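You operate a simulated robot arm through the tools that you are given. There is no shell and no other tool. Be economical: measure what you need, move in short steps, check, and stop when the job is done.

The job below is to be done with a simulated two-armed robot. You get a single attempt, and the scene is never put back.

TASK
Take the blue filter and leave it on top of the blue pad. Fetch the orange case and set it on the deck of the cart. Take the green beaker and put it on the grey sight glass. Take the cork wedge on the plating bench and put it away on the side bench shelf. Take the well plate from the plating bench and leave it on the jar mat. Do these in any order. Set down upright: orange case, green beaker.

Only the result counts: the job must be done as asked and must still hold three seconds after the hand-in. Knocking over, shifting, dropping, spilling or breaking anything else fails it.

THE ROBOT
Two 6-joint arms with two-finger parallel grippers on one trunk, on a base that drives. Base frame: it is fixed to the floor where the robot stands at the start and does not move with it; the origin is under the middle of the robot, x ahead of it, y to its left, z up; the surface under the hand at the start is at about z = 900. Readings come in mm, rad, newtons and seconds.
The left shoulder is at the start at [60, 187, 1007], the right one opposite. With the tool pointing down near the work surface each hand reaches from about 240 to 620 mm from the robot's upright axis, wherever it stands, measured 20 degrees to its own side. Places, roughly: blue filter [750, 0, 1000]; blue pad (10x7x5 cm) [700, -100, 900]; cork wedge [750, -2000, 1000]; deck of the cart [5300, -1000, 600]; green beaker [500, -2250, 1000]; jar mat (17x17 cm) [960, -2140, 900]; orange case (12x8x10 cm) [500, -2000, 900]; side bench shelf [-700, -3900, 500]; sight glass (8x7x2 cm) [500, -1800, 900]; well plate (9x6x2 cm) [900, -900, 900]. Payload 1.57 kg a hand.
The TCP of each hand is the grasp point between the finger pads, 30 mm short of the fingertips. In the tool frame z runs along the fingers and y along their closing line. Largest opening 110 mm; finger width 24, thickness 12; the body of the gripper, 48 by 112 mm, starts 78 mm behind the TCP.
Orientation is that of the tool frame in the base frame, as [roll, pitch, yaw] about the fixed x, y, z axes, in that order (R = Rz(yaw) Ry(pitch) Rx(roll)). With the fingers straight down and closing along the base's y, the tool's x points along the base's -x, its y along +y and its z along -z.

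THE INTERFACE
- The arms move only by the tool jog_arm. It takes "left_targets", "right_targets" or both (then of equal length, played together; a hand with none holds still); each is one flat list of numbers, 7 for each row, row after row: the shift along the base's x, y, z in units of 20 mm (1.0 is 20 mm), then the turn, a rotation vector about the base's x, y, z in units of 8 degrees (1.0 is 8 degrees), then the finger opening in mm, from 0 to 110. In form: [tx, ty, tz, rx, ry, rz, claw, tx, ty, tz, rx, ry, rz, claw, ...]. A call has 1 to 12 rows; each row shifts and turns the commanded pose from where the row before left it. A call with a number of a shift or a turn outside -1 to 1 is refused whole. A row lasts 0.2 s, in which the tool goes at most 50 mm and 0.15 rad; a call with a longer step from one row to the next is refused whole, and so is a gripper value outside its range. A pose out of reach is approached as far as the arm can. The call stops where the force on the tool passes 40 N (or 10 N more than at its start, if that is more) or the arm is blocked; 0.2 s more then pass. Each finger travels about 153 mm/s and halts on what it meets, pressing with about 33 N; the grip force reading is that of the motor and also rises with nothing between the fingers. The clock runs only during rows and for 0.2 s after the last one: add rows that do not move to give the fingers time. The reply holds the time, the measured pose of the TCP, the force on the tool along the base axes, the opening and the grip force, in the units named above and with some noise, with the torque about the TCP (base axes, N m) and any sound that the robot's microphone picked up.
- Cameras (640 x 400 px; columns grow to the right, rows downward): "scene" is now at [26.4, -16.8, 1566.3]; the picture's right is [-0.20, -0.98, 0.00], its down [-0.58, 0.12, -0.80] and it looks along [0.79, -0.16, -0.60] (base axes); focal length 280 px, centre (320, 200). "left" rides on the left gripper at [70, -16, -141] in its tool frame; the picture's right is [0.23, 0.97, 0.00], its down [-0.86, 0.20, -0.48] and it looks along [-0.47, 0.11, 0.88] (tool axes); focal length 222 px, centre (320, 200). "right" rides on the right gripper at [70, 16, -141] in its tool frame; the picture's right is [-0.23, 0.97, 0.00], its down [-0.86, -0.20, -0.48] and it looks along [-0.47, -0.11, 0.88] (tool axes); focal length 222 px, centre (320, 200). There is no depth. A picture from a camera that has moved, and an enlarged one, comes with that camera's place and axes in the base frame and with its lens.
- camera(camera): a new picture of that camera. It takes no simulated time.
- slide_trunk(by): slides the trunk up (or, below 0, down) by that many mm; the arms and the scene camera ride with it, the base frame stays. It gives what a move gives, with no picture.
- roll_base(legs): drives the robot by 1 to 6 legs, each [ahead, left, turn to the left] in mm, mm and rad, along the robot's own axes; the way and the turn of a leg run together, so that a leg with both is an arc; at most 1500 mm and 3.142 rad a leg. The arms and the cameras ride along, it lands a little off, and it stops where it bumps. It gives what a move gives.
- pan_tilt(pan, tilt): turns the head with the scene camera to pan (to the left, within 1.501 rad either way) and tilt (down, from -0.506 to 1.204), counted from straight ahead of the robot. It gives what a move gives.
- zoom(camera, box): a new picture of the part [left, top, right, bottom] of that camera's present view, enlarged. It takes no simulated time.
- finish_job(): hands the job in; it is judged then, once.

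Go step by step. Nothing tells you exact positions but the pictures and the camera data: compare them with the known pose of the tool, close in by small moves and look again before you grip or let go. The budget is 165 turns and 138 pictures, counting those below and the enlarged ones. Unless the task says otherwise, let go and move clear before handing in, and close with one line.

The tools are called after "Call:" by a JSON object that holds its "name" and its "arguments". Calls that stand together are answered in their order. jog_arm: Moves the arms, as the interface text tells. Its arguments: {"type":"object","properties":{"left_targets":{"type":"array"},"right_targets":{"type":"array"}},"required":[]} The other tools are called the same way: slide_trunk (by) slides the trunk up or down; roll_base (legs) drives the base; pan_tilt (pan, tilt) turns the head that bears the scene camera; camera (camera) takes a picture; zoom (camera, box) takes an enlarged picture of a part of a camera's view; finish_job () hands the job in.

At the start:

```text
clock: 0.0
left_tcp_pos: [389.4, 118.3, 1259.6]
left_ee_rot: [3.141, -0.001, 3.141]
left_force: [0.5, 0.1, 0.2]
left_ft_torque: [0.0, -0.01, 0.01]
left_width: 110.0
left_gripper_force: 0.0
right_tcp_pos: [420.9, -204.9, 1185.6]
right_ee_rot: [3.141, -0.001, 3.142]
right_force: [-1.0, 0.5, 0.4]
right_ft_torque: [-0.02, 0.02, 0.01]
right_width: 110.2
right_gripper_force: 0.0
trunk travel left (down, up): [-635.0, 355.0]
robot x, y, heading: [-3.1, -1.1, -0.0]
head pan, tilt: [-0.197, 0.637]
```

scene: 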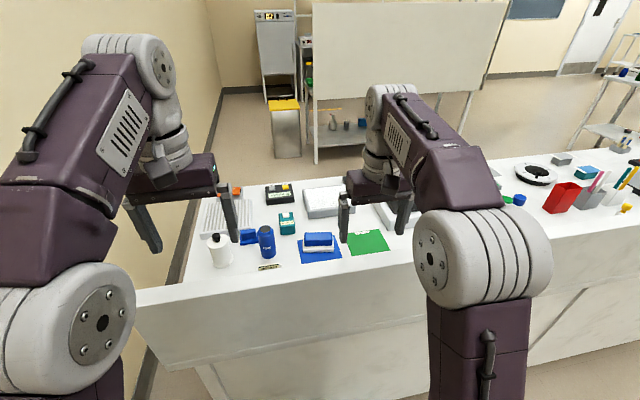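
right: 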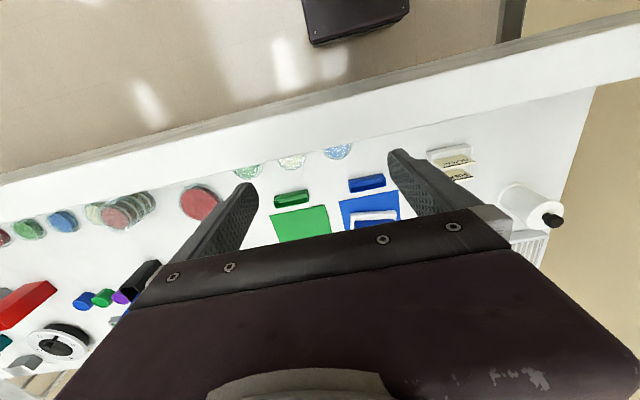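
left: 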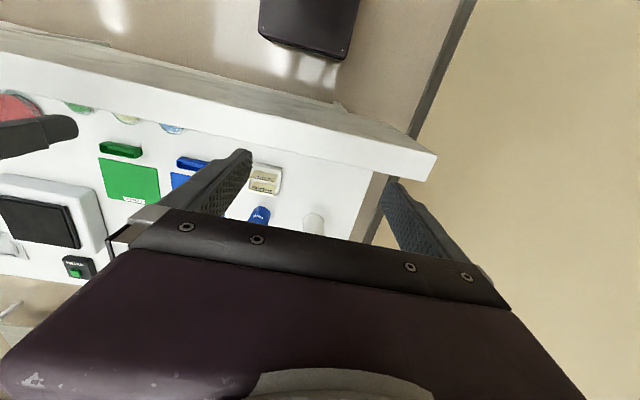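

I see the plating bench ahead with blue and green pads and several blue things. I'll enlarge the scene around the blue filter and the pad first.

Call:
{"name": "zoom", "arguments": {"camera": "scene", "box": [190, 170, 430, 320]}}

Call:
{"name": "zoom", "arguments": {"camera": "scene", "box": [440, 60, 640, 250]}}

```text
2.67 times, centred on (310, 245) of scene
camera zoom: at [26.4, -16.8, 1566.3], right [-0.2, -0.98, 0.0], down [-0.58, 0.12, -0.8], along [0.79, -0.16, -0.6], focal length 747 px, centre (347, 80)
```

zoom: 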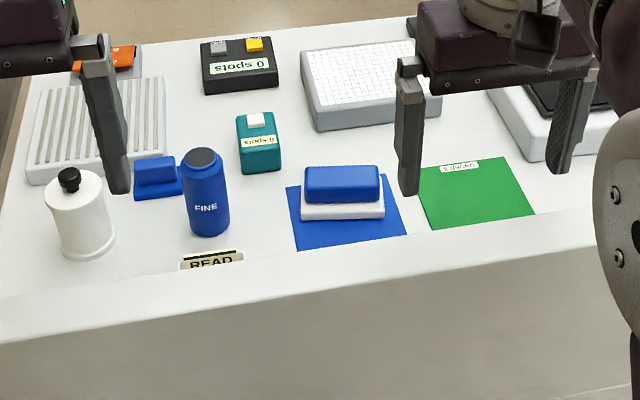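

```text
2.11 times, centred on (540, 155) of scene
camera zoom: at [26.4, -16.8, 1566.3], right [-0.2, -0.98, 0.0], down [-0.58, 0.12, -0.8], along [0.79, -0.16, -0.6], focal length 589 px, centre (-143, 295)
```

zoom: 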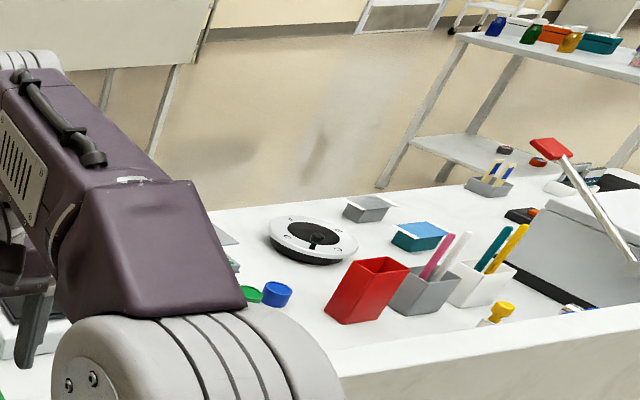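

The "FINE" blue cylinder near [655, 20] is the filter candidate, and the blue/white block near [630, -135] is probably the pad. I'll look closer before deciding.

Call:
{"name": "zoom", "arguments": {"camera": "scene", "box": [200, 215, 350, 285]}}

Call:
{"name": "zoom", "arguments": {"camera": "left", "box": [80, 90, 380, 260]}}

Call:
{"name": "zoom", "arguments": {"camera": "right", "box": [0, 120, 640, 400]}}

```text
4.27 times, centred on (275, 250) of scene
camera zoom: at [26.4, -16.8, 1566.3], right [-0.2, -0.98, 0.0], down [-0.58, 0.12, -0.8], along [0.79, -0.16, -0.6], focal length 1194 px, centre (512, -13)
```

zoom: 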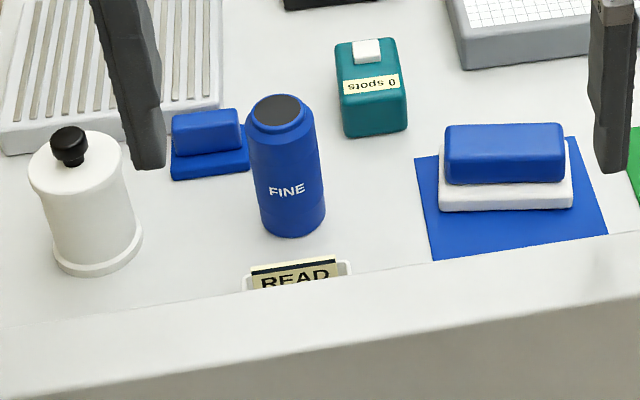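

```text
2.13 times, centred on (230, 175) of left
camera zoom: at [320.0, 101.4, 1400.9], right [-0.23, 0.97, 0.0], down [0.86, 0.2, 0.48], along [0.47, 0.11, -0.88], focal length 474 px, centre (512, 253)
```

zoom: 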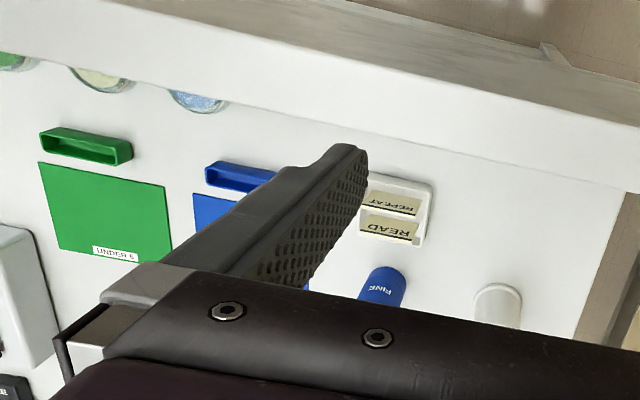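

```text
1.00 times, centred on (320, 260) of right (not enlarged: the box is as wide or as high as the picture)
camera zoom: at [352.9, -188.6, 1326.9], right [0.23, 0.97, 0.0], down [0.86, -0.2, 0.48], along [0.47, -0.11, -0.88], focal length 222 px, centre (320, 140)
```

zoom: 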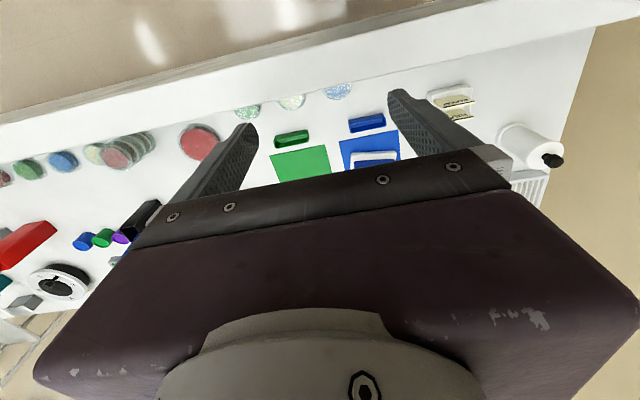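

I take the "FINE" cylinder as the blue filter. I'll drive closer and to the right, so that both the filter and the pad lie in the left arm's reach.

Call:
{"name": "roll_base", "arguments": {"legs": [[130, -150, 0]]}}

Call:
{"name": "camera", "arguments": {"camera": "left"}}

Call:
{"name": "camera", "arguments": {"camera": "scene"}}

```text
clock: 1.6
left_tcp_pos: [518.5, -27.8, 1259.8]
left_ee_rot: [3.141, 0.001, -3.14]
left_force: [1.3, 0.7, 0.2]
left_ft_torque: [0.01, 0.01, 0.0]
left_width: 109.8
left_gripper_force: 0.0
right_tcp_pos: [551.3, -350.4, 1185.4]
right_ee_rot: [-3.141, 0.0, -3.14]
right_force: [-1.3, -0.2, 0.2]
right_ft_torque: [0.02, -0.01, 0.0]
right_width: 109.8
right_gripper_force: 0.0
trunk travel left (down, up): [-635.0, 355.0]
robot x, y, heading: [128.4, -145.4, 0.003]
head pan, tilt: [-0.197, 0.637]
```

```text
129 pictures are left
camera left: at [450.4, -44.3, 1401.1], right [-0.23, 0.97, 0.0], down [0.85, 0.2, 0.48], along [0.47, 0.11, -0.88], focal length 222 px, centre (320, 200)
```

left: 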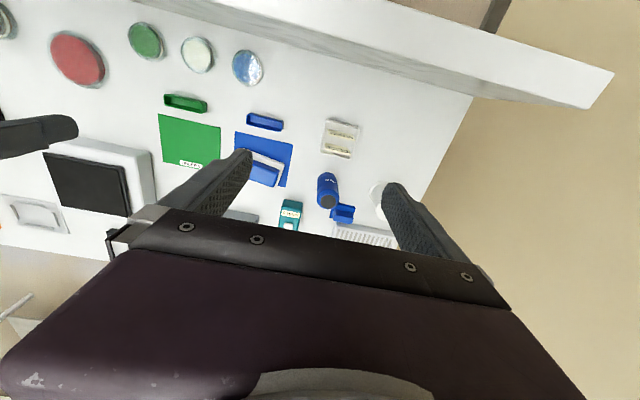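

```text
128 pictures are left
camera scene: at [157.0, -163.1, 1566.4], right [-0.19, -0.98, 0.0], down [-0.58, 0.12, -0.8], along [0.79, -0.16, -0.59], focal length 280 px, centre (320, 200)
```

scene: 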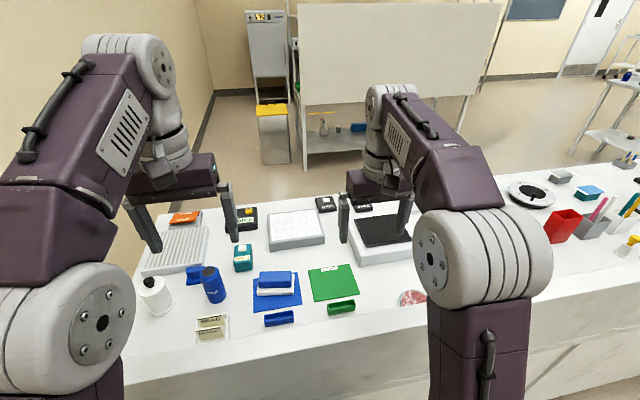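

The drive went cleanly and the filter stands clear of its neighbours. I'll enlarge both views to triangulate it.

Call:
{"name": "zoom", "arguments": {"camera": "left", "box": [220, 100, 400, 240]}}

Call:
{"name": "zoom", "arguments": {"camera": "scene", "box": [130, 220, 370, 350]}}

```text
2.86 times, centred on (310, 170) of left
camera zoom: at [450.4, -44.3, 1401.1], right [-0.23, 0.97, 0.0], down [0.85, 0.2, 0.48], along [0.47, 0.11, -0.88], focal length 635 px, centre (349, 286)
```

zoom: 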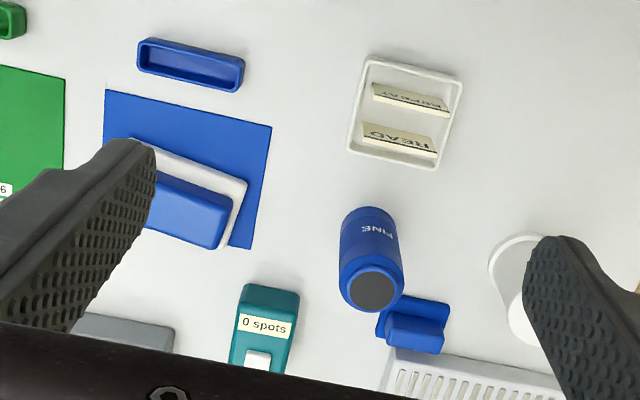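

```text
2.67 times, centred on (250, 285) of scene
camera zoom: at [157.0, -163.1, 1566.4], right [-0.19, -0.98, 0.0], down [-0.58, 0.12, -0.8], along [0.79, -0.16, -0.59], focal length 747 px, centre (507, -27)
```

zoom: 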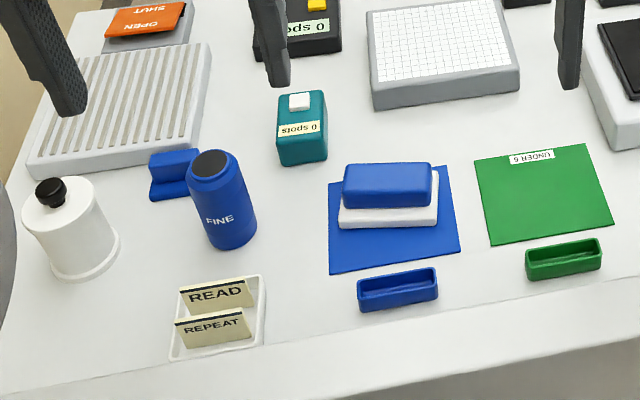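

Filter top is near [657, 22, 1013], standing upright. I need the pad's top face better, so I'll check the right camera.

Call:
{"name": "camera", "arguments": {"camera": "right"}}

Call:
{"name": "zoom", "arguments": {"camera": "scene", "box": [245, 262, 315, 305]}}

```text
125 pictures are left
camera right: at [483.9, -334.3, 1327.2], right [0.23, 0.97, 0.0], down [0.86, -0.2, 0.48], along [0.47, -0.11, -0.88], focal length 222 px, centre (320, 200)
```

right: 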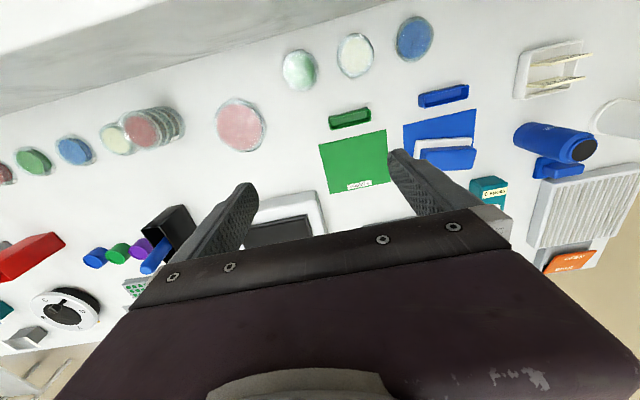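

```text
9.14 times, centred on (280, 284) of scene
camera zoom: at [157.0, -163.1, 1566.4], right [-0.19, -0.98, 0.0], down [-0.58, 0.12, -0.8], along [0.79, -0.16, -0.59], focal length 2560 px, centre (686, -563)
```

zoom: 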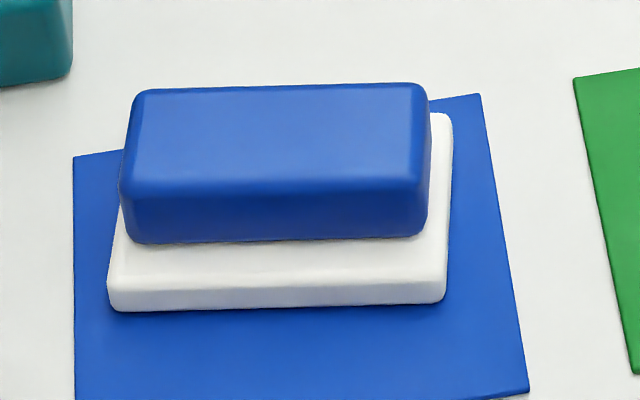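

The pad's blue top spans roughly x 653–690, centred at y ≈ -141 with its top near z 940. Now the left hand goes above the filter, then down in a second call.

Call:
{"name": "jog_arm", "arguments": {"left_targets": [0.989, 0.356, -0.5, 0, 0, 0, 90, 0.989, 0.356, -0.5, 0, 0, 0, 90, 0.989, 0.356, -0.5, 0, 0, 0, 90, 0.989, 0.356, -0.5, 0, 0, 0, 90, 0.989, 0.356, -0.5, 0, 0, 0, 90, 0.989, 0.356, -0.5, 0, 0, 0, 90, 0.989, 0.356, -0.5, 0, 0, 0, 90, 0, 0, -1, 0, 0, 0, 90, 0, 0, -1, 0, 0, 0, 90, 0, 0, -1, 0, 0, 0, 90, 0, 0, -1, 0, 0, 0, 90]}}

Call:
{"name": "camera", "arguments": {"camera": "left"}}

Call:
{"name": "camera", "arguments": {"camera": "scene"}}

```text
clock: 4.0
left_tcp_pos: [631.6, 20.9, 1091.7]
left_ee_rot: [-3.141, -0.001, -3.138]
left_force: [-0.9, -0.9, 0.2]
left_ft_torque: [-0.02, 0.01, 0.0]
left_width: 89.8
left_gripper_force: 0.1
left hand out of reach, approached as far as the arm can: row 4, 5, 6, 7
right_tcp_pos: [554.8, -350.5, 1184.7]
right_ee_rot: [3.141, 0.001, -3.141]
right_force: [0.3, 0.6, 0.9]
right_ft_torque: [-0.02, 0.01, 0.0]
right_width: 110.0
right_gripper_force: 0.0
trunk travel left (down, up): [-635.0, 355.0]
robot x, y, heading: [129.3, -143.8, 0.005]
head pan, tilt: [-0.197, 0.637]
```

```text
123 pictures are left
camera left: at [563.0, 5.9, 1234.3], right [-0.23, 0.97, 0.0], down [0.85, 0.2, 0.48], along [0.47, 0.11, -0.88], focal length 222 px, centre (320, 200)
```

left: 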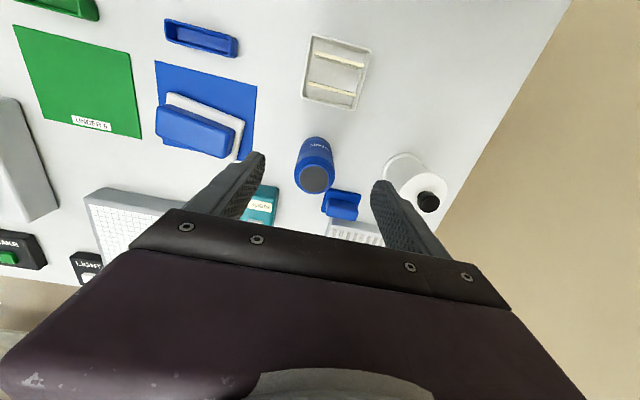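

```text
122 pictures are left
camera scene: at [157.7, -163.7, 1566.3], right [-0.19, -0.98, 0.0], down [-0.58, 0.12, -0.8], along [0.79, -0.16, -0.6], focal length 280 px, centre (320, 200)
```

scene: 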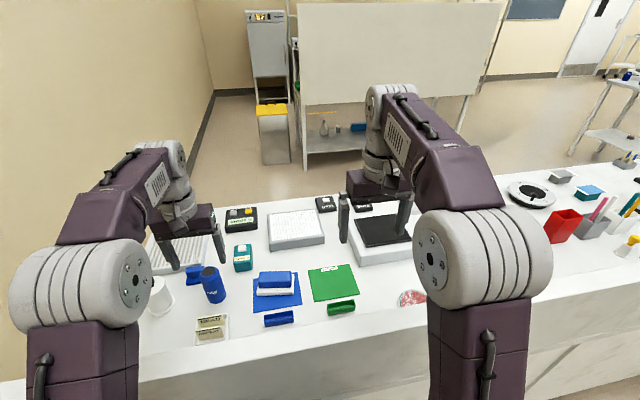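

The filter's top computes to about (656, 22). I'll shift +25 mm in x and descend to about z 970 with open fingers.

Call:
{"name": "jog_arm", "arguments": {"left_targets": [0.62, 0.05, 0, 0, 0, 0, 90, 0.62, 0.05, 0, 0, 0, 0, 90, 0, 0, -1, 0, 0, 0, 90, 0, 0, -1, 0, 0, 0, 90]}}

Call:
{"name": "camera", "arguments": {"camera": "left"}}

```text
clock: 5.0
left_tcp_pos: [658.5, 23.2, 1052.1]
left_ee_rot: [-3.141, 0.0, -3.14]
left_force: [0.0, -0.8, 0.1]
left_ft_torque: [0.03, 0.03, -0.02]
left_width: 90.0
left_gripper_force: 0.0
right_tcp_pos: [553.2, -351.4, 1186.0]
right_ee_rot: [3.141, 0.0, -3.139]
right_force: [0.1, 0.2, -0.2]
right_ft_torque: [0.03, 0.0, 0.01]
right_width: 109.8
right_gripper_force: 0.1
trunk travel left (down, up): [-635.0, 355.0]
robot x, y, heading: [129.0, -145.9, 0.001]
head pan, tilt: [-0.197, 0.637]
```

```text
121 pictures are left
camera left: at [589.2, 7.9, 1193.7], right [-0.23, 0.97, 0.0], down [0.85, 0.2, 0.48], along [0.47, 0.11, -0.88], focal length 222 px, centre (320, 200)
```

left: 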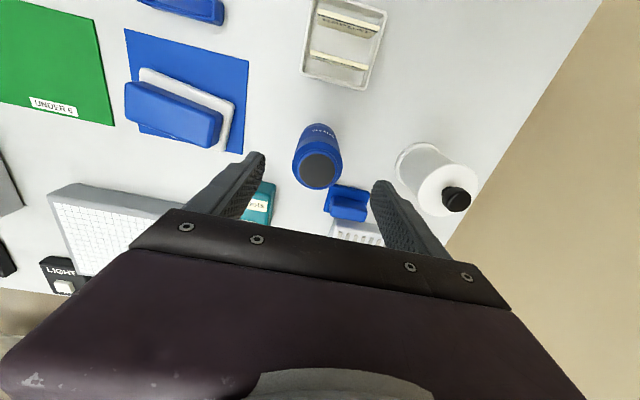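

The filter lies centred between the fingers. I'll go down and close.

Call:
{"name": "jog_arm", "arguments": {"left_targets": [0, 0, -1, 0, 0, 0, 90, 0, 0, -1, 0, 0, 0, 90, 0, 0, -1, 0, 0, 0, 90, 0, 0, -1, 0, 0, 0, 90, 0, 0, -0.2, 0, 0, 0, 70, 0, 0, 0, 0, 0, 0, 40, 0, 0, 0, 0, 0, 0, 30, 0, 0, 0, 0, 0, 0, 30]}}

Call:
{"name": "camera", "arguments": {"camera": "left"}}

```text
clock: 6.8
left_tcp_pos: [655.7, 24.9, 966.6]
left_ee_rot: [-3.141, -0.001, -3.14]
left_force: [-0.4, 0.4, -0.4]
left_ft_torque: [-0.01, -0.03, 0.01]
left_width: 47.0
left_gripper_force: 33.4
right_tcp_pos: [552.2, -351.1, 1186.5]
right_ee_rot: [-3.141, 0.001, -3.14]
right_force: [-1.0, -0.4, 0.5]
right_ft_torque: [0.0, 0.0, 0.0]
right_width: 110.0
right_gripper_force: 0.1
trunk travel left (down, up): [-635.0, 355.0]
robot x, y, heading: [131.4, -145.9, 0.001]
head pan, tilt: [-0.197, 0.637]
```

```text
120 pictures are left
camera left: at [587.9, 8.9, 1109.3], right [-0.23, 0.97, 0.0], down [0.85, 0.2, 0.48], along [0.47, 0.11, -0.88], focal length 222 px, centre (320, 200)
```

left: 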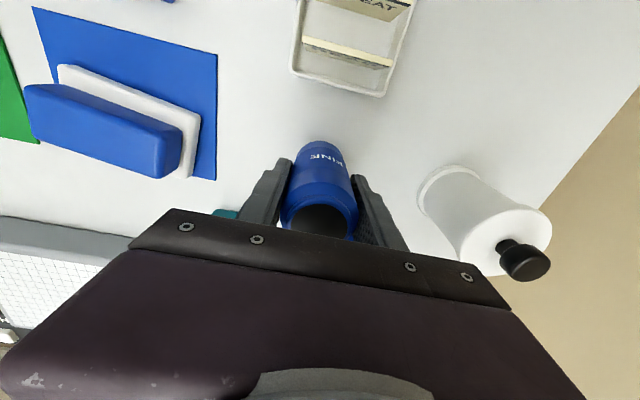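

Gripped at 47 mm. Lifting, then carrying across above the pad.

Call:
{"name": "jog_arm", "arguments": {"left_targets": [0, 0, 1, 0, 0, 0, 30, 0, 0, 1, 0, 0, 0, 30, 0, 0, 1, 0, 0, 0, 30, 0.1, -0.91, 0.5, 0, 0, 0, 30, 0.1, -0.91, 0, 0, 0, 0, 30, 0, -0.91, 0, 0, 0, 0, 30, 0, -0.91, 0, 0, 0, 0, 30, 0.1, -0.91, 0, 0, 0, 0, 30, 0.1, -0.91, 0, 0, 0, 0, 30, 0, -0.91, 0, 0, 0, 0, 30, 0, -0.91, 0, 0, 0, 0, 30, 0, -0.91, 0, 0, 0, 0, 30]}}

Call:
{"name": "camera", "arguments": {"camera": "left"}}

Call:
{"name": "zoom", "arguments": {"camera": "scene", "box": [200, 210, 360, 310]}}

Call:
{"name": "camera", "arguments": {"camera": "right"}}

```text
clock: 9.4
left_tcp_pos: [663.7, -139.8, 1038.9]
left_ee_rot: [-3.141, 0.0, -3.141]
left_force: [0.1, -0.4, -1.5]
left_ft_torque: [0.03, 0.02, 0.0]
left_width: 47.1
left_gripper_force: 32.8
right_tcp_pos: [552.8, -351.9, 1184.0]
right_ee_rot: [3.141, -0.002, -3.14]
right_force: [-0.1, -0.3, 0.0]
right_ft_torque: [0.03, 0.01, -0.03]
right_width: 110.1
right_gripper_force: 0.0
trunk travel left (down, up): [-635.0, 355.0]
robot x, y, heading: [130.2, -143.7, 0.001]
head pan, tilt: [-0.197, 0.637]
```

```text
119 pictures are left
camera left: at [595.5, -156.2, 1181.0], right [-0.23, 0.97, 0.0], down [0.85, 0.2, 0.48], along [0.47, 0.11, -0.88], focal length 222 px, centre (320, 200)
```

left: 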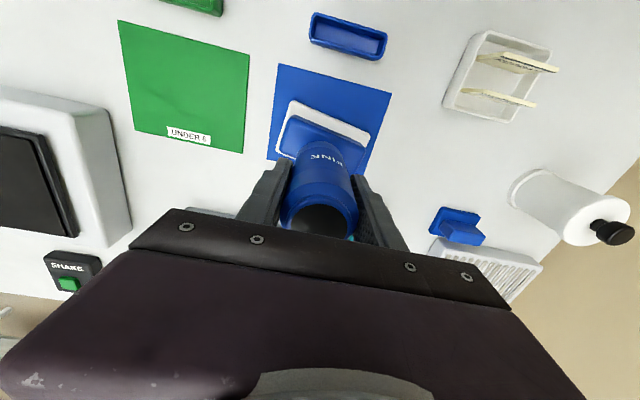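

```text
4.00 times, centred on (280, 260) of scene
camera zoom: at [158.0, -164.5, 1566.3], right [-0.19, -0.98, 0.0], down [-0.58, 0.12, -0.8], along [0.79, -0.16, -0.6], focal length 1120 px, centre (480, -40)
```

zoom: 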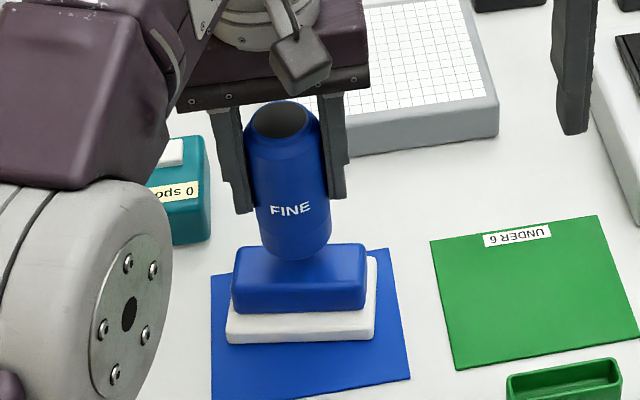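

```text
117 pictures are left
camera right: at [484.8, -335.5, 1326.7], right [0.23, 0.97, 0.0], down [0.86, -0.2, 0.48], along [0.47, -0.11, -0.88], focal length 222 px, centre (320, 200)
```

right: 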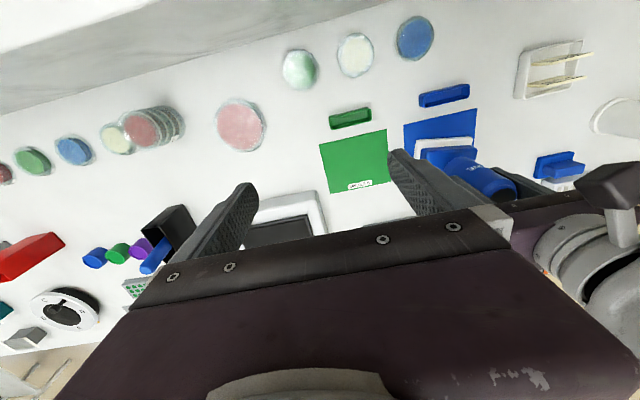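

The filter is over the pad. I'll lower it most of the way and then feel for contact in small steps.

Call:
{"name": "jog_arm", "arguments": {"left_targets": [0.25, 0, -0.6, 0, 0, 0, 30, 0, 0, -0.6, 0, 0, 0, 30, 0, 0, 0, 0, 0, 0, 30]}}

Call:
{"name": "zoom", "arguments": {"camera": "scene", "box": [230, 240, 330, 302]}}

```text
clock: 10.2
left_tcp_pos: [669.7, -139.8, 1015.8]
left_ee_rot: [3.14, 0.002, -3.14]
left_force: [-1.1, -0.6, 5.2]
left_ft_torque: [0.02, 0.06, -0.03]
left_width: 46.8
left_gripper_force: 33.3
right_tcp_pos: [552.2, -351.4, 1184.3]
right_ee_rot: [3.141, 0.001, -3.14]
right_force: [-0.1, 0.2, -0.7]
right_ft_torque: [-0.02, 0.01, -0.02]
right_width: 110.3
right_gripper_force: 0.1
trunk travel left (down, up): [-635.0, 355.0]
robot x, y, heading: [129.9, -144.6, 0.002]
head pan, tilt: [-0.197, 0.637]
```

```text
6.40 times, centred on (280, 271) of scene
camera zoom: at [157.0, -163.7, 1566.5], right [-0.19, -0.98, 0.0], down [-0.58, 0.12, -0.8], along [0.79, -0.16, -0.59], focal length 1792 px, centre (576, -254)
```

zoom: 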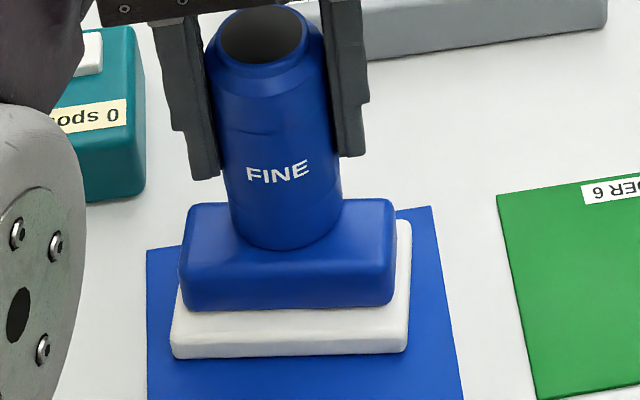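

Contact came at a TCP height of about 1016, so the pad's top is near 949 and its centre slightly nearer, at x ≈ 662. I'll lift a touch, recentre by -7 mm and lower again.

Call:
{"name": "jog_arm", "arguments": {"left_targets": [0, 0, 0.4, 0, 0, 0, 30, -0.37, 0, 0, 0, 0, 0, 30, 0, 0, -0.35, 0, 0, 0, 30, 0, 0, 0, 0, 0, 0, 30]}}

Call:
{"name": "zoom", "arguments": {"camera": "scene", "box": [230, 240, 330, 302]}}

```text
clock: 11.2
left_tcp_pos: [663.2, -138.7, 1016.6]
left_ee_rot: [3.141, 0.002, -3.14]
left_force: [-0.7, 0.5, 3.4]
left_ft_torque: [0.05, -0.01, -0.01]
left_width: 47.1
left_gripper_force: 32.7
right_tcp_pos: [551.3, -349.9, 1185.3]
right_ee_rot: [3.14, 0.001, -3.14]
right_force: [-0.6, 0.2, -0.3]
right_ft_torque: [0.0, -0.03, -0.03]
right_width: 110.3
right_gripper_force: 0.1
trunk travel left (down, up): [-635.0, 355.0]
robot x, y, heading: [131.8, -147.1, 0.006]
head pan, tilt: [-0.197, 0.637]
```

```text
6.40 times, centred on (280, 271) of scene
camera zoom: at [157.1, -163.8, 1566.4], right [-0.19, -0.98, 0.0], down [-0.58, 0.12, -0.8], along [0.79, -0.16, -0.6], focal length 1792 px, centre (576, -254)
```

zoom: 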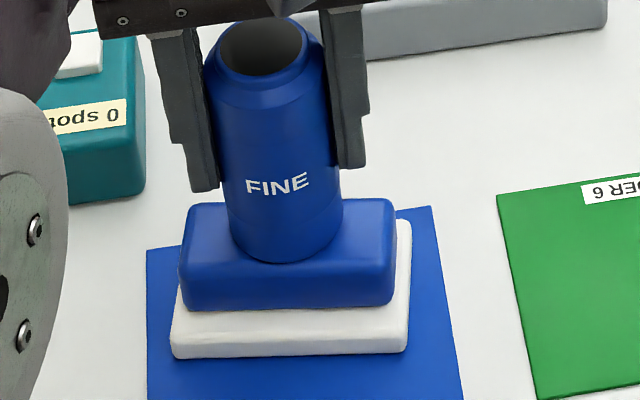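

Contact again and well centred. Releasing and raising.

Call:
{"name": "jog_arm", "arguments": {"left_targets": [0, 0, 0, 0, 0, 0, 60, 0, 0, 0, 0, 0, 0, 80, 0, 0, 0.5, 0, 0, 0, 80, 0, 0, 1, 0, 0, 0, 80, 0, 0, 1, 0, 0, 0, 80, 0, 0, 1, 0, 0, 0, 80, 0, 0, 1, 0, 0, 0, 80, 0, 0, 1, 0, 0, 0, 80, 0, 0, 1, 0, 0, 0, 80, -0.5, 0, 1, 0, 0, 0, 80, -1, 0, 1, 0, 0, 0, 80]}}

Call:
{"name": "camera", "arguments": {"camera": "scene"}}

```text
clock: 13.6
left_tcp_pos: [601.4, -128.6, 1161.0]
left_ee_rot: [-3.141, 0.001, -3.139]
left_force: [-0.4, -0.4, 0.3]
left_ft_torque: [0.01, -0.02, 0.01]
left_width: 80.1
left_gripper_force: 0.0
left hand out of reach, approached as far as the arm can: row 6, 7, 8, 9
right_tcp_pos: [551.9, -352.1, 1187.7]
right_ee_rot: [-3.141, 0.002, -3.141]
right_force: [0.8, -0.8, -0.2]
right_ft_torque: [0.03, -0.02, 0.01]
right_width: 109.9
right_gripper_force: 0.0
trunk travel left (down, up): [-635.0, 355.0]
robot x, y, heading: [125.9, -144.6, 0.004]
head pan, tilt: [-0.197, 0.637]
```

```text
114 pictures are left
camera scene: at [155.5, -163.5, 1566.3], right [-0.19, -0.98, 0.0], down [-0.58, 0.12, -0.8], along [0.79, -0.16, -0.59], focal length 280 px, centre (320, 200)
```

scene: 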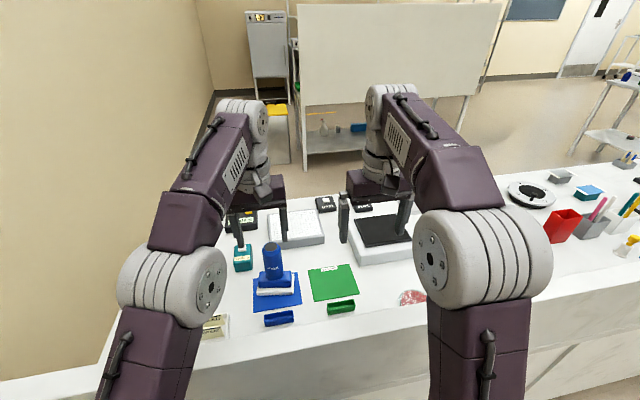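

The filter stands on the pad. Next the well plate (seen in the right view near [855, -930]); I'll back off and drive right along the bench, then look.

Call:
{"name": "roll_base", "arguments": {"legs": [[-250, 0, 0], [0, -700, 0]]}}

Call:
{"name": "pan_tilt", "arguments": {"pan": 0, "tilt": 0.6}}

Call:
{"name": "camera", "arguments": {"camera": "scene"}}

```text
clock: 18.8
left_tcp_pos: [351.3, -830.4, 1162.0]
left_ee_rot: [-3.14, 0.001, 3.137]
left_force: [0.3, 0.2, 0.2]
left_ft_torque: [0.01, -0.03, -0.02]
left_width: 80.0
left_gripper_force: 0.0
right_tcp_pos: [298.7, -1052.7, 1184.8]
right_ee_rot: [-3.141, 0.0, 3.136]
right_force: [-0.8, -0.2, -0.6]
right_ft_torque: [0.0, 0.0, -0.05]
right_width: 109.9
right_gripper_force: 0.1
trunk travel left (down, up): [-635.0, 355.0]
robot x, y, heading: [-120.5, -844.2, -0.007]
head pan, tilt: [-0.197, 0.637]
```

```text
clock: 19.6
left_tcp_pos: [350.2, -831.6, 1161.5]
left_ee_rot: [-3.141, 0.002, 3.137]
left_force: [0.4, -0.2, 0.5]
left_ft_torque: [0.0, 0.0, -0.03]
left_width: 79.8
left_gripper_force: 0.0
right_tcp_pos: [298.4, -1053.3, 1184.0]
right_ee_rot: [3.141, -0.002, 3.134]
right_force: [0.4, -0.5, -0.7]
right_ft_torque: [0.05, 0.03, -0.03]
right_width: 110.1
right_gripper_force: 0.1
trunk travel left (down, up): [-635.0, 355.0]
robot x, y, heading: [-122.8, -846.0, -0.011]
head pan, tilt: [0.0, 0.6]
```

```text
113 pictures are left
camera scene: at [-91.6, -845.8, 1569.6], right [-0.01, -1.0, 0.0], down [-0.57, 0.0, -0.82], along [0.82, -0.01, -0.57], focal length 280 px, centre (320, 200)
```

scene: 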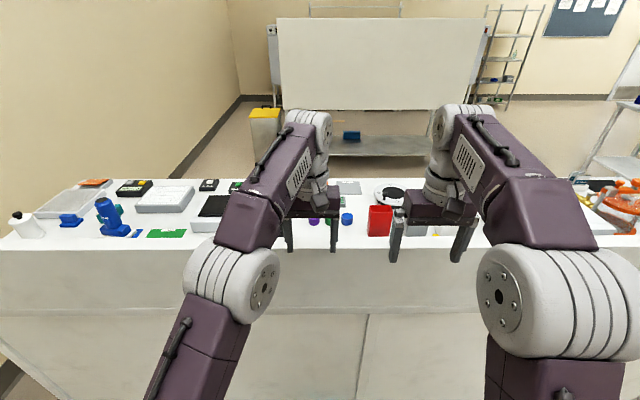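

The plate is hidden behind the arms. I'll drive up to the bench and use the hand cameras.

Call:
{"name": "roll_base", "arguments": {"legs": [[320, 0, 0.01]]}}

Call:
{"name": "camera", "arguments": {"camera": "left"}}

Call:
{"name": "camera", "arguments": {"camera": "right"}}

Call:
{"name": "camera", "arguments": {"camera": "scene"}}

```text
clock: 21.8
left_tcp_pos: [666.0, -827.0, 1160.1]
left_ee_rot: [-3.141, -0.002, -3.14]
left_force: [-0.2, -0.2, -1.5]
left_ft_torque: [0.01, 0.0, 0.02]
left_width: 80.0
left_gripper_force: 0.1
right_tcp_pos: [615.0, -1050.6, 1185.2]
right_ee_rot: [-3.141, -0.001, -3.141]
right_force: [0.0, -0.1, 0.1]
right_ft_torque: [0.0, 0.05, -0.03]
right_width: 109.9
right_gripper_force: 0.1
trunk travel left (down, up): [-635.0, 355.0]
robot x, y, heading: [191.4, -845.7, -0.001]
head pan, tilt: [0.0, 0.6]
stopped in leg 1: the robot was blocked; the commanded pose is now the measured one
```

```text
112 pictures are left
camera left: at [597.3, -842.6, 1301.9], right [-0.23, 0.97, 0.0], down [0.86, 0.2, 0.48], along [0.46, 0.11, -0.88], focal length 222 px, centre (320, 200)
```

left: 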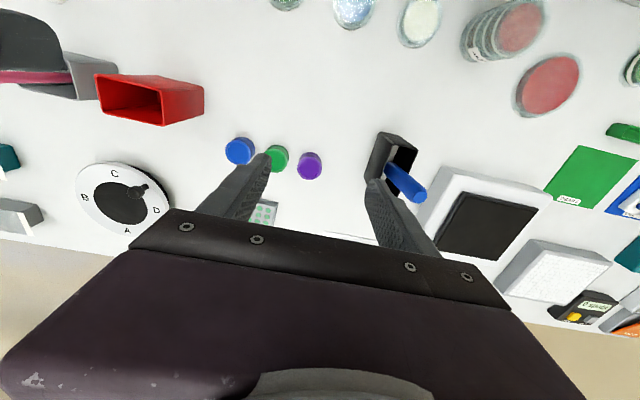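

```text
111 pictures are left
camera right: at [546.4, -1033.3, 1326.1], right [0.23, 0.97, 0.0], down [0.86, -0.2, 0.48], along [0.46, -0.11, -0.88], focal length 222 px, centre (320, 200)
```

right: 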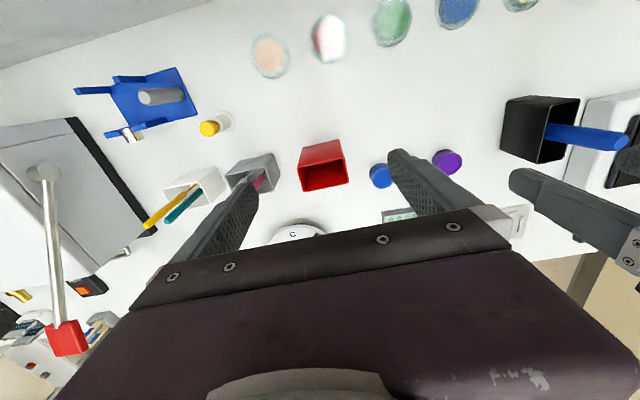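

```text
110 pictures are left
camera scene: at [223.4, -844.5, 1569.5], right [0.0, -1.0, 0.0], down [-0.57, 0.0, -0.82], along [0.82, 0.0, -0.57], focal length 280 px, centre (320, 200)
```

scene: 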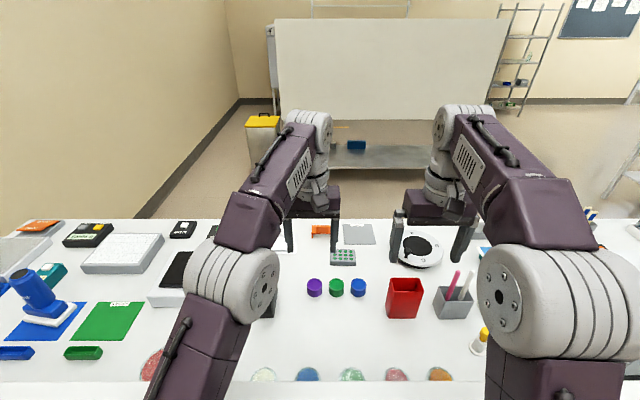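

The base is blocked at x ≈ 191, and the well plate (≈[850, -915]) and jar mat are better reached from the far side of the bench. I'll first go to the y ≈ -2000 area in front and look at the other things.

Call:
{"name": "roll_base", "arguments": {"legs": [[-350, 0, 0], [0, -1150, 0]]}}

Call:
{"name": "camera", "arguments": {"camera": "scene"}}

```text
clock: 29.5
left_tcp_pos: [301.0, -1988.6, 1160.2]
left_ee_rot: [3.141, -0.001, 3.121]
left_force: [0.2, 0.3, 0.1]
left_ft_torque: [0.02, 0.01, 0.02]
left_width: 80.0
left_gripper_force: 0.0
right_tcp_pos: [244.8, -2209.8, 1184.9]
right_ee_rot: [3.141, 0.0, 3.121]
right_force: [1.0, 0.2, 0.5]
right_ft_torque: [-0.01, 0.01, -0.01]
right_width: 110.3
right_gripper_force: 0.0
trunk travel left (down, up): [-635.0, 355.0]
robot x, y, heading: [-172.2, -1998.8, -0.016]
head pan, tilt: [0.0, 0.6]
```

```text
109 pictures are left
camera scene: at [-142.7, -1997.3, 1569.6], right [-0.02, -1.0, 0.0], down [-0.56, 0.01, -0.83], along [0.82, -0.02, -0.56], focal length 280 px, centre (320, 200)
```

scene: 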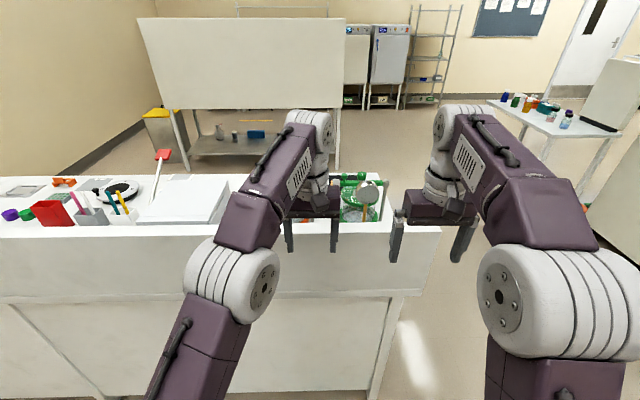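

The bench ends near y ≈ -2350 and the arms hide much of its right end. I'll look through the hand cameras and an enlargement.

Call:
{"name": "camera", "arguments": {"camera": "left"}}

Call:
{"name": "zoom", "arguments": {"camera": "scene", "box": [270, 150, 450, 260]}}

Call:
{"name": "camera", "arguments": {"camera": "right"}}

```text
108 pictures are left
camera left: at [231.8, -2003.3, 1302.9], right [-0.21, 0.98, 0.0], down [0.86, 0.18, 0.48], along [0.47, 0.1, -0.88], focal length 222 px, centre (320, 200)
```

left: 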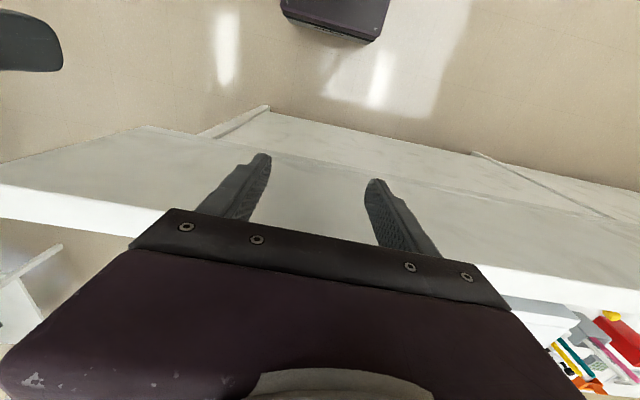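

```text
3.56 times, centred on (360, 205) of scene
camera zoom: at [-142.7, -1997.3, 1569.6], right [-0.02, -1.0, 0.0], down [-0.56, 0.01, -0.83], along [0.82, -0.02, -0.56], focal length 995 px, centre (178, 182)
```

zoom: 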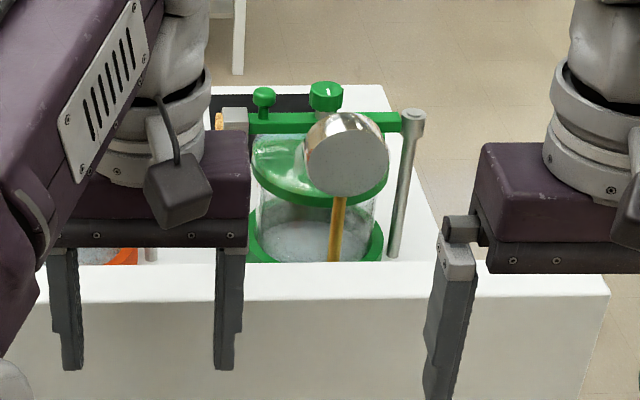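

```text
106 pictures are left
camera right: at [176.9, -2192.8, 1327.0], right [0.25, 0.97, 0.0], down [0.85, -0.22, 0.48], along [0.46, -0.12, -0.88], focal length 222 px, centre (320, 200)
```

right: 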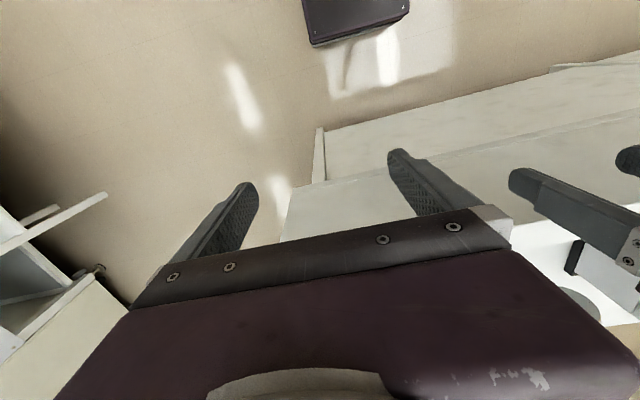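

A green vessel with a frame and a metal disc stands there. I'll raise the trunk, drive to the bench edge and look from above.

Call:
{"name": "slide_trunk", "arguments": {"by": 330}}

Call:
{"name": "roll_base", "arguments": {"legs": [[300, 0, 0.016]]}}

Call:
{"name": "pan_tilt", "arguments": {"pan": 0, "tilt": 0.9}}

Call:
{"name": "camera", "arguments": {"camera": "scene"}}

Call:
{"name": "camera", "arguments": {"camera": "left"}}

Call:
{"name": "camera", "arguments": {"camera": "right"}}

```text
clock: 32.8
left_tcp_pos: [300.9, -1988.7, 1490.9]
left_ee_rot: [-3.141, -0.001, 3.122]
left_force: [0.9, 0.3, 0.5]
left_ft_torque: [0.02, -0.03, 0.0]
left_width: 80.3
left_gripper_force: 0.0
right_tcp_pos: [245.4, -2210.5, 1515.2]
right_ee_rot: [-3.141, 0.0, 3.121]
right_force: [-0.4, 0.8, -0.7]
right_ft_torque: [-0.02, -0.01, 0.0]
right_width: 110.0
right_gripper_force: 0.1
trunk travel left (down, up): [-965.0, 25.0]
robot x, y, heading: [-171.9, -1996.6, -0.023]
head pan, tilt: [0.0, 0.6]
```

```text
clock: 34.8
left_tcp_pos: [600.9, -1987.3, 1491.3]
left_ee_rot: [-3.141, 0.004, 3.134]
left_force: [-0.8, -0.2, 0.6]
left_ft_torque: [0.03, -0.06, -0.04]
left_width: 80.0
left_gripper_force: 0.0
right_tcp_pos: [547.8, -2209.4, 1516.9]
right_ee_rot: [-3.141, 0.004, 3.135]
right_force: [0.5, -0.5, 0.1]
right_ft_torque: [0.02, -0.04, 0.0]
right_width: 109.8
right_gripper_force: 0.0
trunk travel left (down, up): [-965.0, 25.0]
robot x, y, heading: [127.0, -2003.2, -0.009]
head pan, tilt: [0.0, 0.6]
```

```text
clock: 35.6
left_tcp_pos: [605.3, -1986.2, 1490.0]
left_ee_rot: [3.141, -0.001, 3.134]
left_force: [-0.3, -0.6, 0.6]
left_ft_torque: [0.0, 0.02, -0.02]
left_width: 80.0
left_gripper_force: 0.1
right_tcp_pos: [551.1, -2209.4, 1515.6]
right_ee_rot: [3.141, 0.0, 3.136]
right_force: [0.4, -0.4, -0.3]
right_ft_torque: [-0.03, -0.03, 0.0]
right_width: 110.0
right_gripper_force: 0.0
trunk travel left (down, up): [-965.0, 25.0]
robot x, y, heading: [131.7, -2002.9, -0.007]
head pan, tilt: [0.0, 0.901]
```

```text
105 pictures are left
camera scene: at [148.4, -2001.0, 1874.9], right [-0.01, -1.0, 0.0], down [-0.78, 0.01, -0.62], along [0.62, 0.0, -0.78], focal length 280 px, centre (320, 200)
```

scene: 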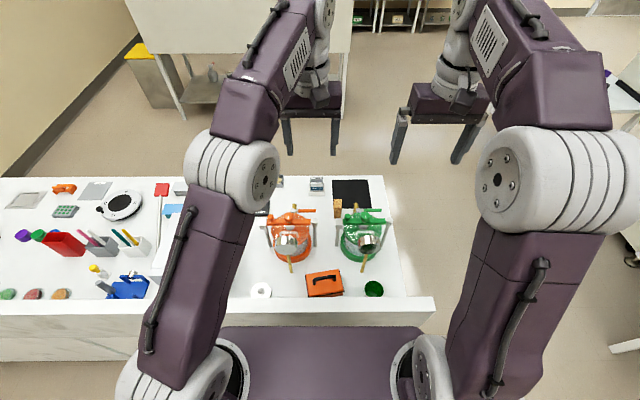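

```text
104 pictures are left
camera left: at [535.7, -2001.9, 1633.0], right [-0.22, 0.98, 0.0], down [0.86, 0.19, 0.48], along [0.47, 0.11, -0.88], focal length 222 px, centre (320, 200)
```

left: 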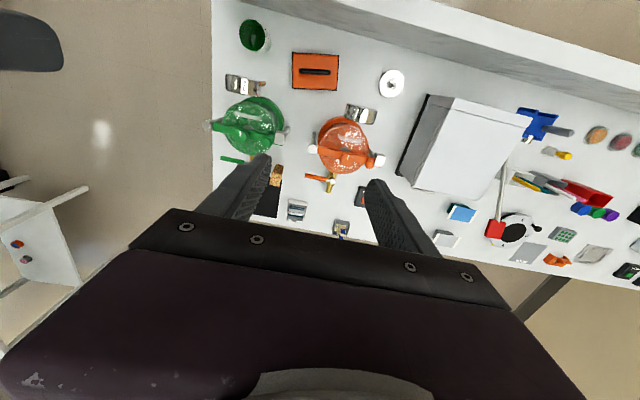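

```text
103 pictures are left
camera right: at [483.4, -2192.1, 1657.1], right [0.23, 0.97, 0.0], down [0.85, -0.2, 0.48], along [0.47, -0.11, -0.88], focal length 222 px, centre (320, 200)
```

right: 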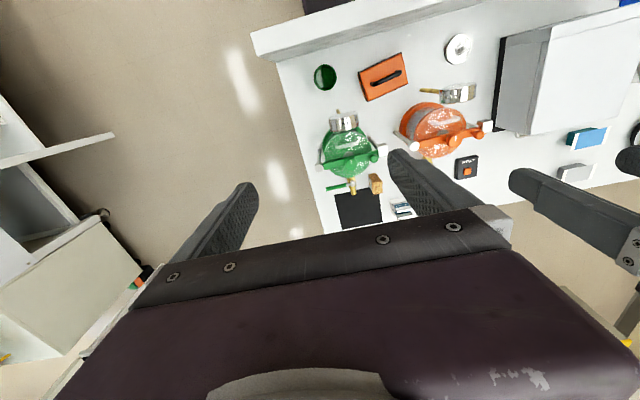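

Now the green beaker, orange case (with handle), a white ring, two clamped jars, the black mat and the cork piece are visible. I'll enlarge.

Call:
{"name": "zoom", "arguments": {"camera": "scene", "box": [230, 165, 430, 310]}}

Call:
{"name": "zoom", "arguments": {"camera": "left", "box": [190, 0, 430, 160]}}

Call:
{"name": "zoom", "arguments": {"camera": "right", "box": [280, 30, 500, 240]}}

```text
2.76 times, centred on (330, 238) of scene
camera zoom: at [148.4, -2001.0, 1874.9], right [-0.01, -1.0, 0.0], down [-0.78, 0.01, -0.62], along [0.62, 0.0, -0.78], focal length 772 px, centre (292, 97)
```

zoom: 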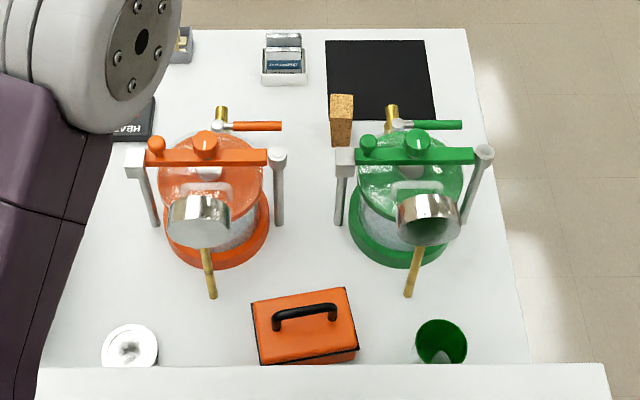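

```text
2.50 times, centred on (310, 80) of left
camera zoom: at [535.7, -2001.9, 1633.0], right [-0.22, 0.98, 0.0], down [0.86, 0.19, 0.48], along [0.47, 0.11, -0.88], focal length 555 px, centre (345, 500)
```

zoom: 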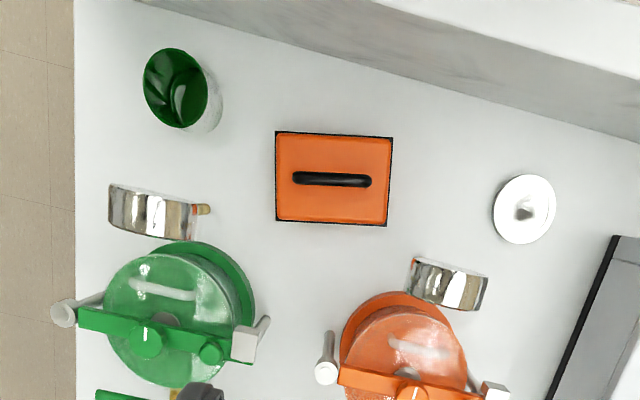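

```text
1.90 times, centred on (390, 135) of right
camera zoom: at [483.4, -2192.1, 1657.1], right [0.23, 0.97, 0.0], down [0.85, -0.2, 0.48], along [0.47, -0.11, -0.88], focal length 423 px, centre (187, 324)
```

zoom: 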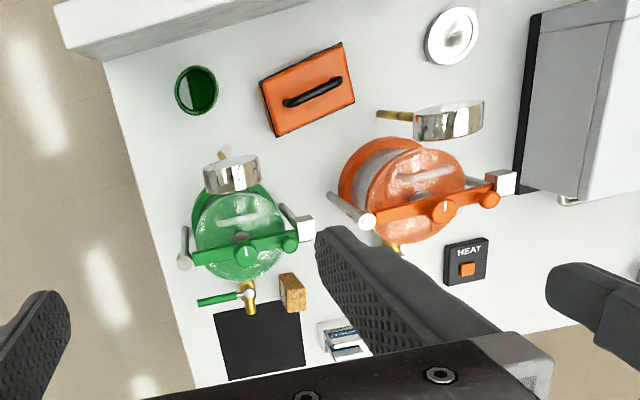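

Green beaker: rim near [482, -2171, 1000], about 60 mm wide. The sight glass is the disc near [502, -1795], with the case at about [522, -2015]. I'll set the robot so the right arm spans both beaker and glass, and lower the trunk.

Call:
{"name": "roll_base", "arguments": {"legs": [[-75, 103, 0.007]]}}

Call:
{"name": "slide_trunk", "arguments": {"by": -220}}

Call:
{"name": "camera", "arguments": {"camera": "right"}}

Call:
{"name": "camera", "arguments": {"camera": "left"}}

```text
clock: 36.9
left_tcp_pos: [534.7, -1884.8, 1489.1]
left_ee_rot: [3.139, -0.001, 3.139]
left_force: [0.2, -0.6, 0.0]
left_ft_torque: [0.03, 0.03, -0.03]
left_width: 80.2
left_gripper_force: 0.0
right_tcp_pos: [482.4, -2107.4, 1512.4]
right_ee_rot: [3.138, -0.003, -3.141]
right_force: [0.4, -1.3, 0.5]
right_ft_torque: [-0.02, 0.01, 0.0]
right_width: 110.0
right_gripper_force: 0.1
trunk travel left (down, up): [-965.0, 25.0]
robot x, y, heading: [60.8, -1896.5, -0.004]
head pan, tilt: [0.0, 0.901]
```

```text
clock: 39.2
left_tcp_pos: [530.9, -1879.2, 1271.2]
left_ee_rot: [3.141, -0.001, 3.139]
left_force: [-0.8, -0.3, 0.6]
left_ft_torque: [0.02, -0.03, 0.02]
left_width: 79.9
left_gripper_force: 0.1
right_tcp_pos: [479.2, -2102.8, 1295.4]
right_ee_rot: [-3.141, 0.0, 3.141]
right_force: [0.0, -0.3, -0.8]
right_ft_torque: [-0.03, 0.02, 0.02]
right_width: 109.6
right_gripper_force: 0.0
trunk travel left (down, up): [-745.0, 245.0]
robot x, y, heading: [57.4, -1895.8, 0.002]
head pan, tilt: [0.0, 0.901]
```

```text
99 pictures are left
camera right: at [410.8, -2086.2, 1437.0], right [0.23, 0.97, 0.0], down [0.85, -0.2, 0.48], along [0.47, -0.11, -0.88], focal length 222 px, centre (320, 200)
```

right: 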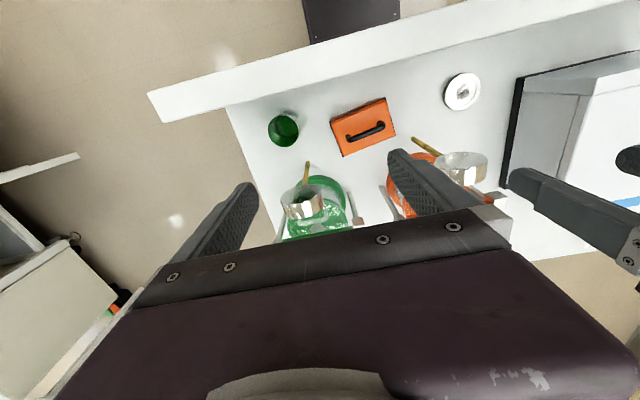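

```text
98 pictures are left
camera left: at [461.9, -1895.6, 1412.9], right [-0.23, 0.97, 0.0], down [0.86, 0.2, 0.48], along [0.47, 0.11, -0.88], focal length 222 px, centre (320, 200)
```

left: 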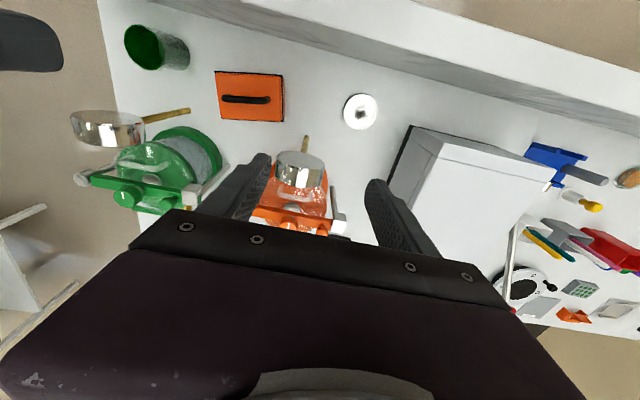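

The beaker computes to (481, -2173). I'll move the right hand over it and go halfway down.

Call:
{"name": "jog_arm", "arguments": {"right_targets": [0.02, -0.88, -0.5, 0, 0, 0, 95, 0.02, -0.88, -0.5, 0, 0, 0, 95, 0.02, -0.88, -0.5, 0, 0, 0, 95, 0.02, -0.88, -0.5, 0, 0, 0, 95, 0, 0, -1, 0, 0, 0, 95, 0, 0, -1, 0, 0, 0, 95, 0, 0, -1, 0, 0, 0, 95, 0, 0, -1, 0, 0, 0, 95, 0, 0, -1, 0, 0, 0, 95, 0, 0, -1, 0, 0, 0, 95, 0, 0, -1, 0, 0, 0, 95, 0, 0, -1, 0, 0, 0, 95]}}

Call:
{"name": "camera", "arguments": {"camera": "right"}}

```text
clock: 41.8
left_tcp_pos: [530.0, -1880.1, 1270.1]
left_ee_rot: [-3.141, 0.001, 3.141]
left_force: [0.2, 0.5, -0.5]
left_ft_torque: [0.03, 0.05, -0.04]
left_width: 80.0
left_gripper_force: 0.0
right_tcp_pos: [481.7, -2173.4, 1093.2]
right_ee_rot: [3.141, -0.002, -3.142]
right_force: [0.1, -0.2, -0.2]
right_ft_torque: [-0.01, -0.01, 0.01]
right_width: 95.2
right_gripper_force: 0.0
trunk travel left (down, up): [-745.0, 245.0]
robot x, y, heading: [56.6, -1896.4, -0.001]
head pan, tilt: [0.0, 0.901]
```

```text
97 pictures are left
camera right: at [413.8, -2157.3, 1236.3], right [0.23, 0.97, 0.0], down [0.85, -0.2, 0.48], along [0.47, -0.11, -0.88], focal length 222 px, centre (320, 200)
```

right: 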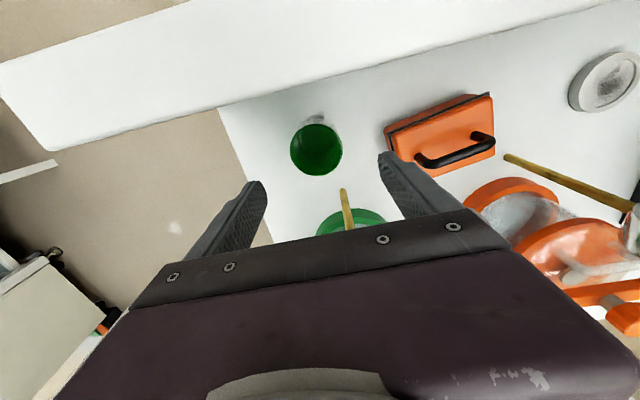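

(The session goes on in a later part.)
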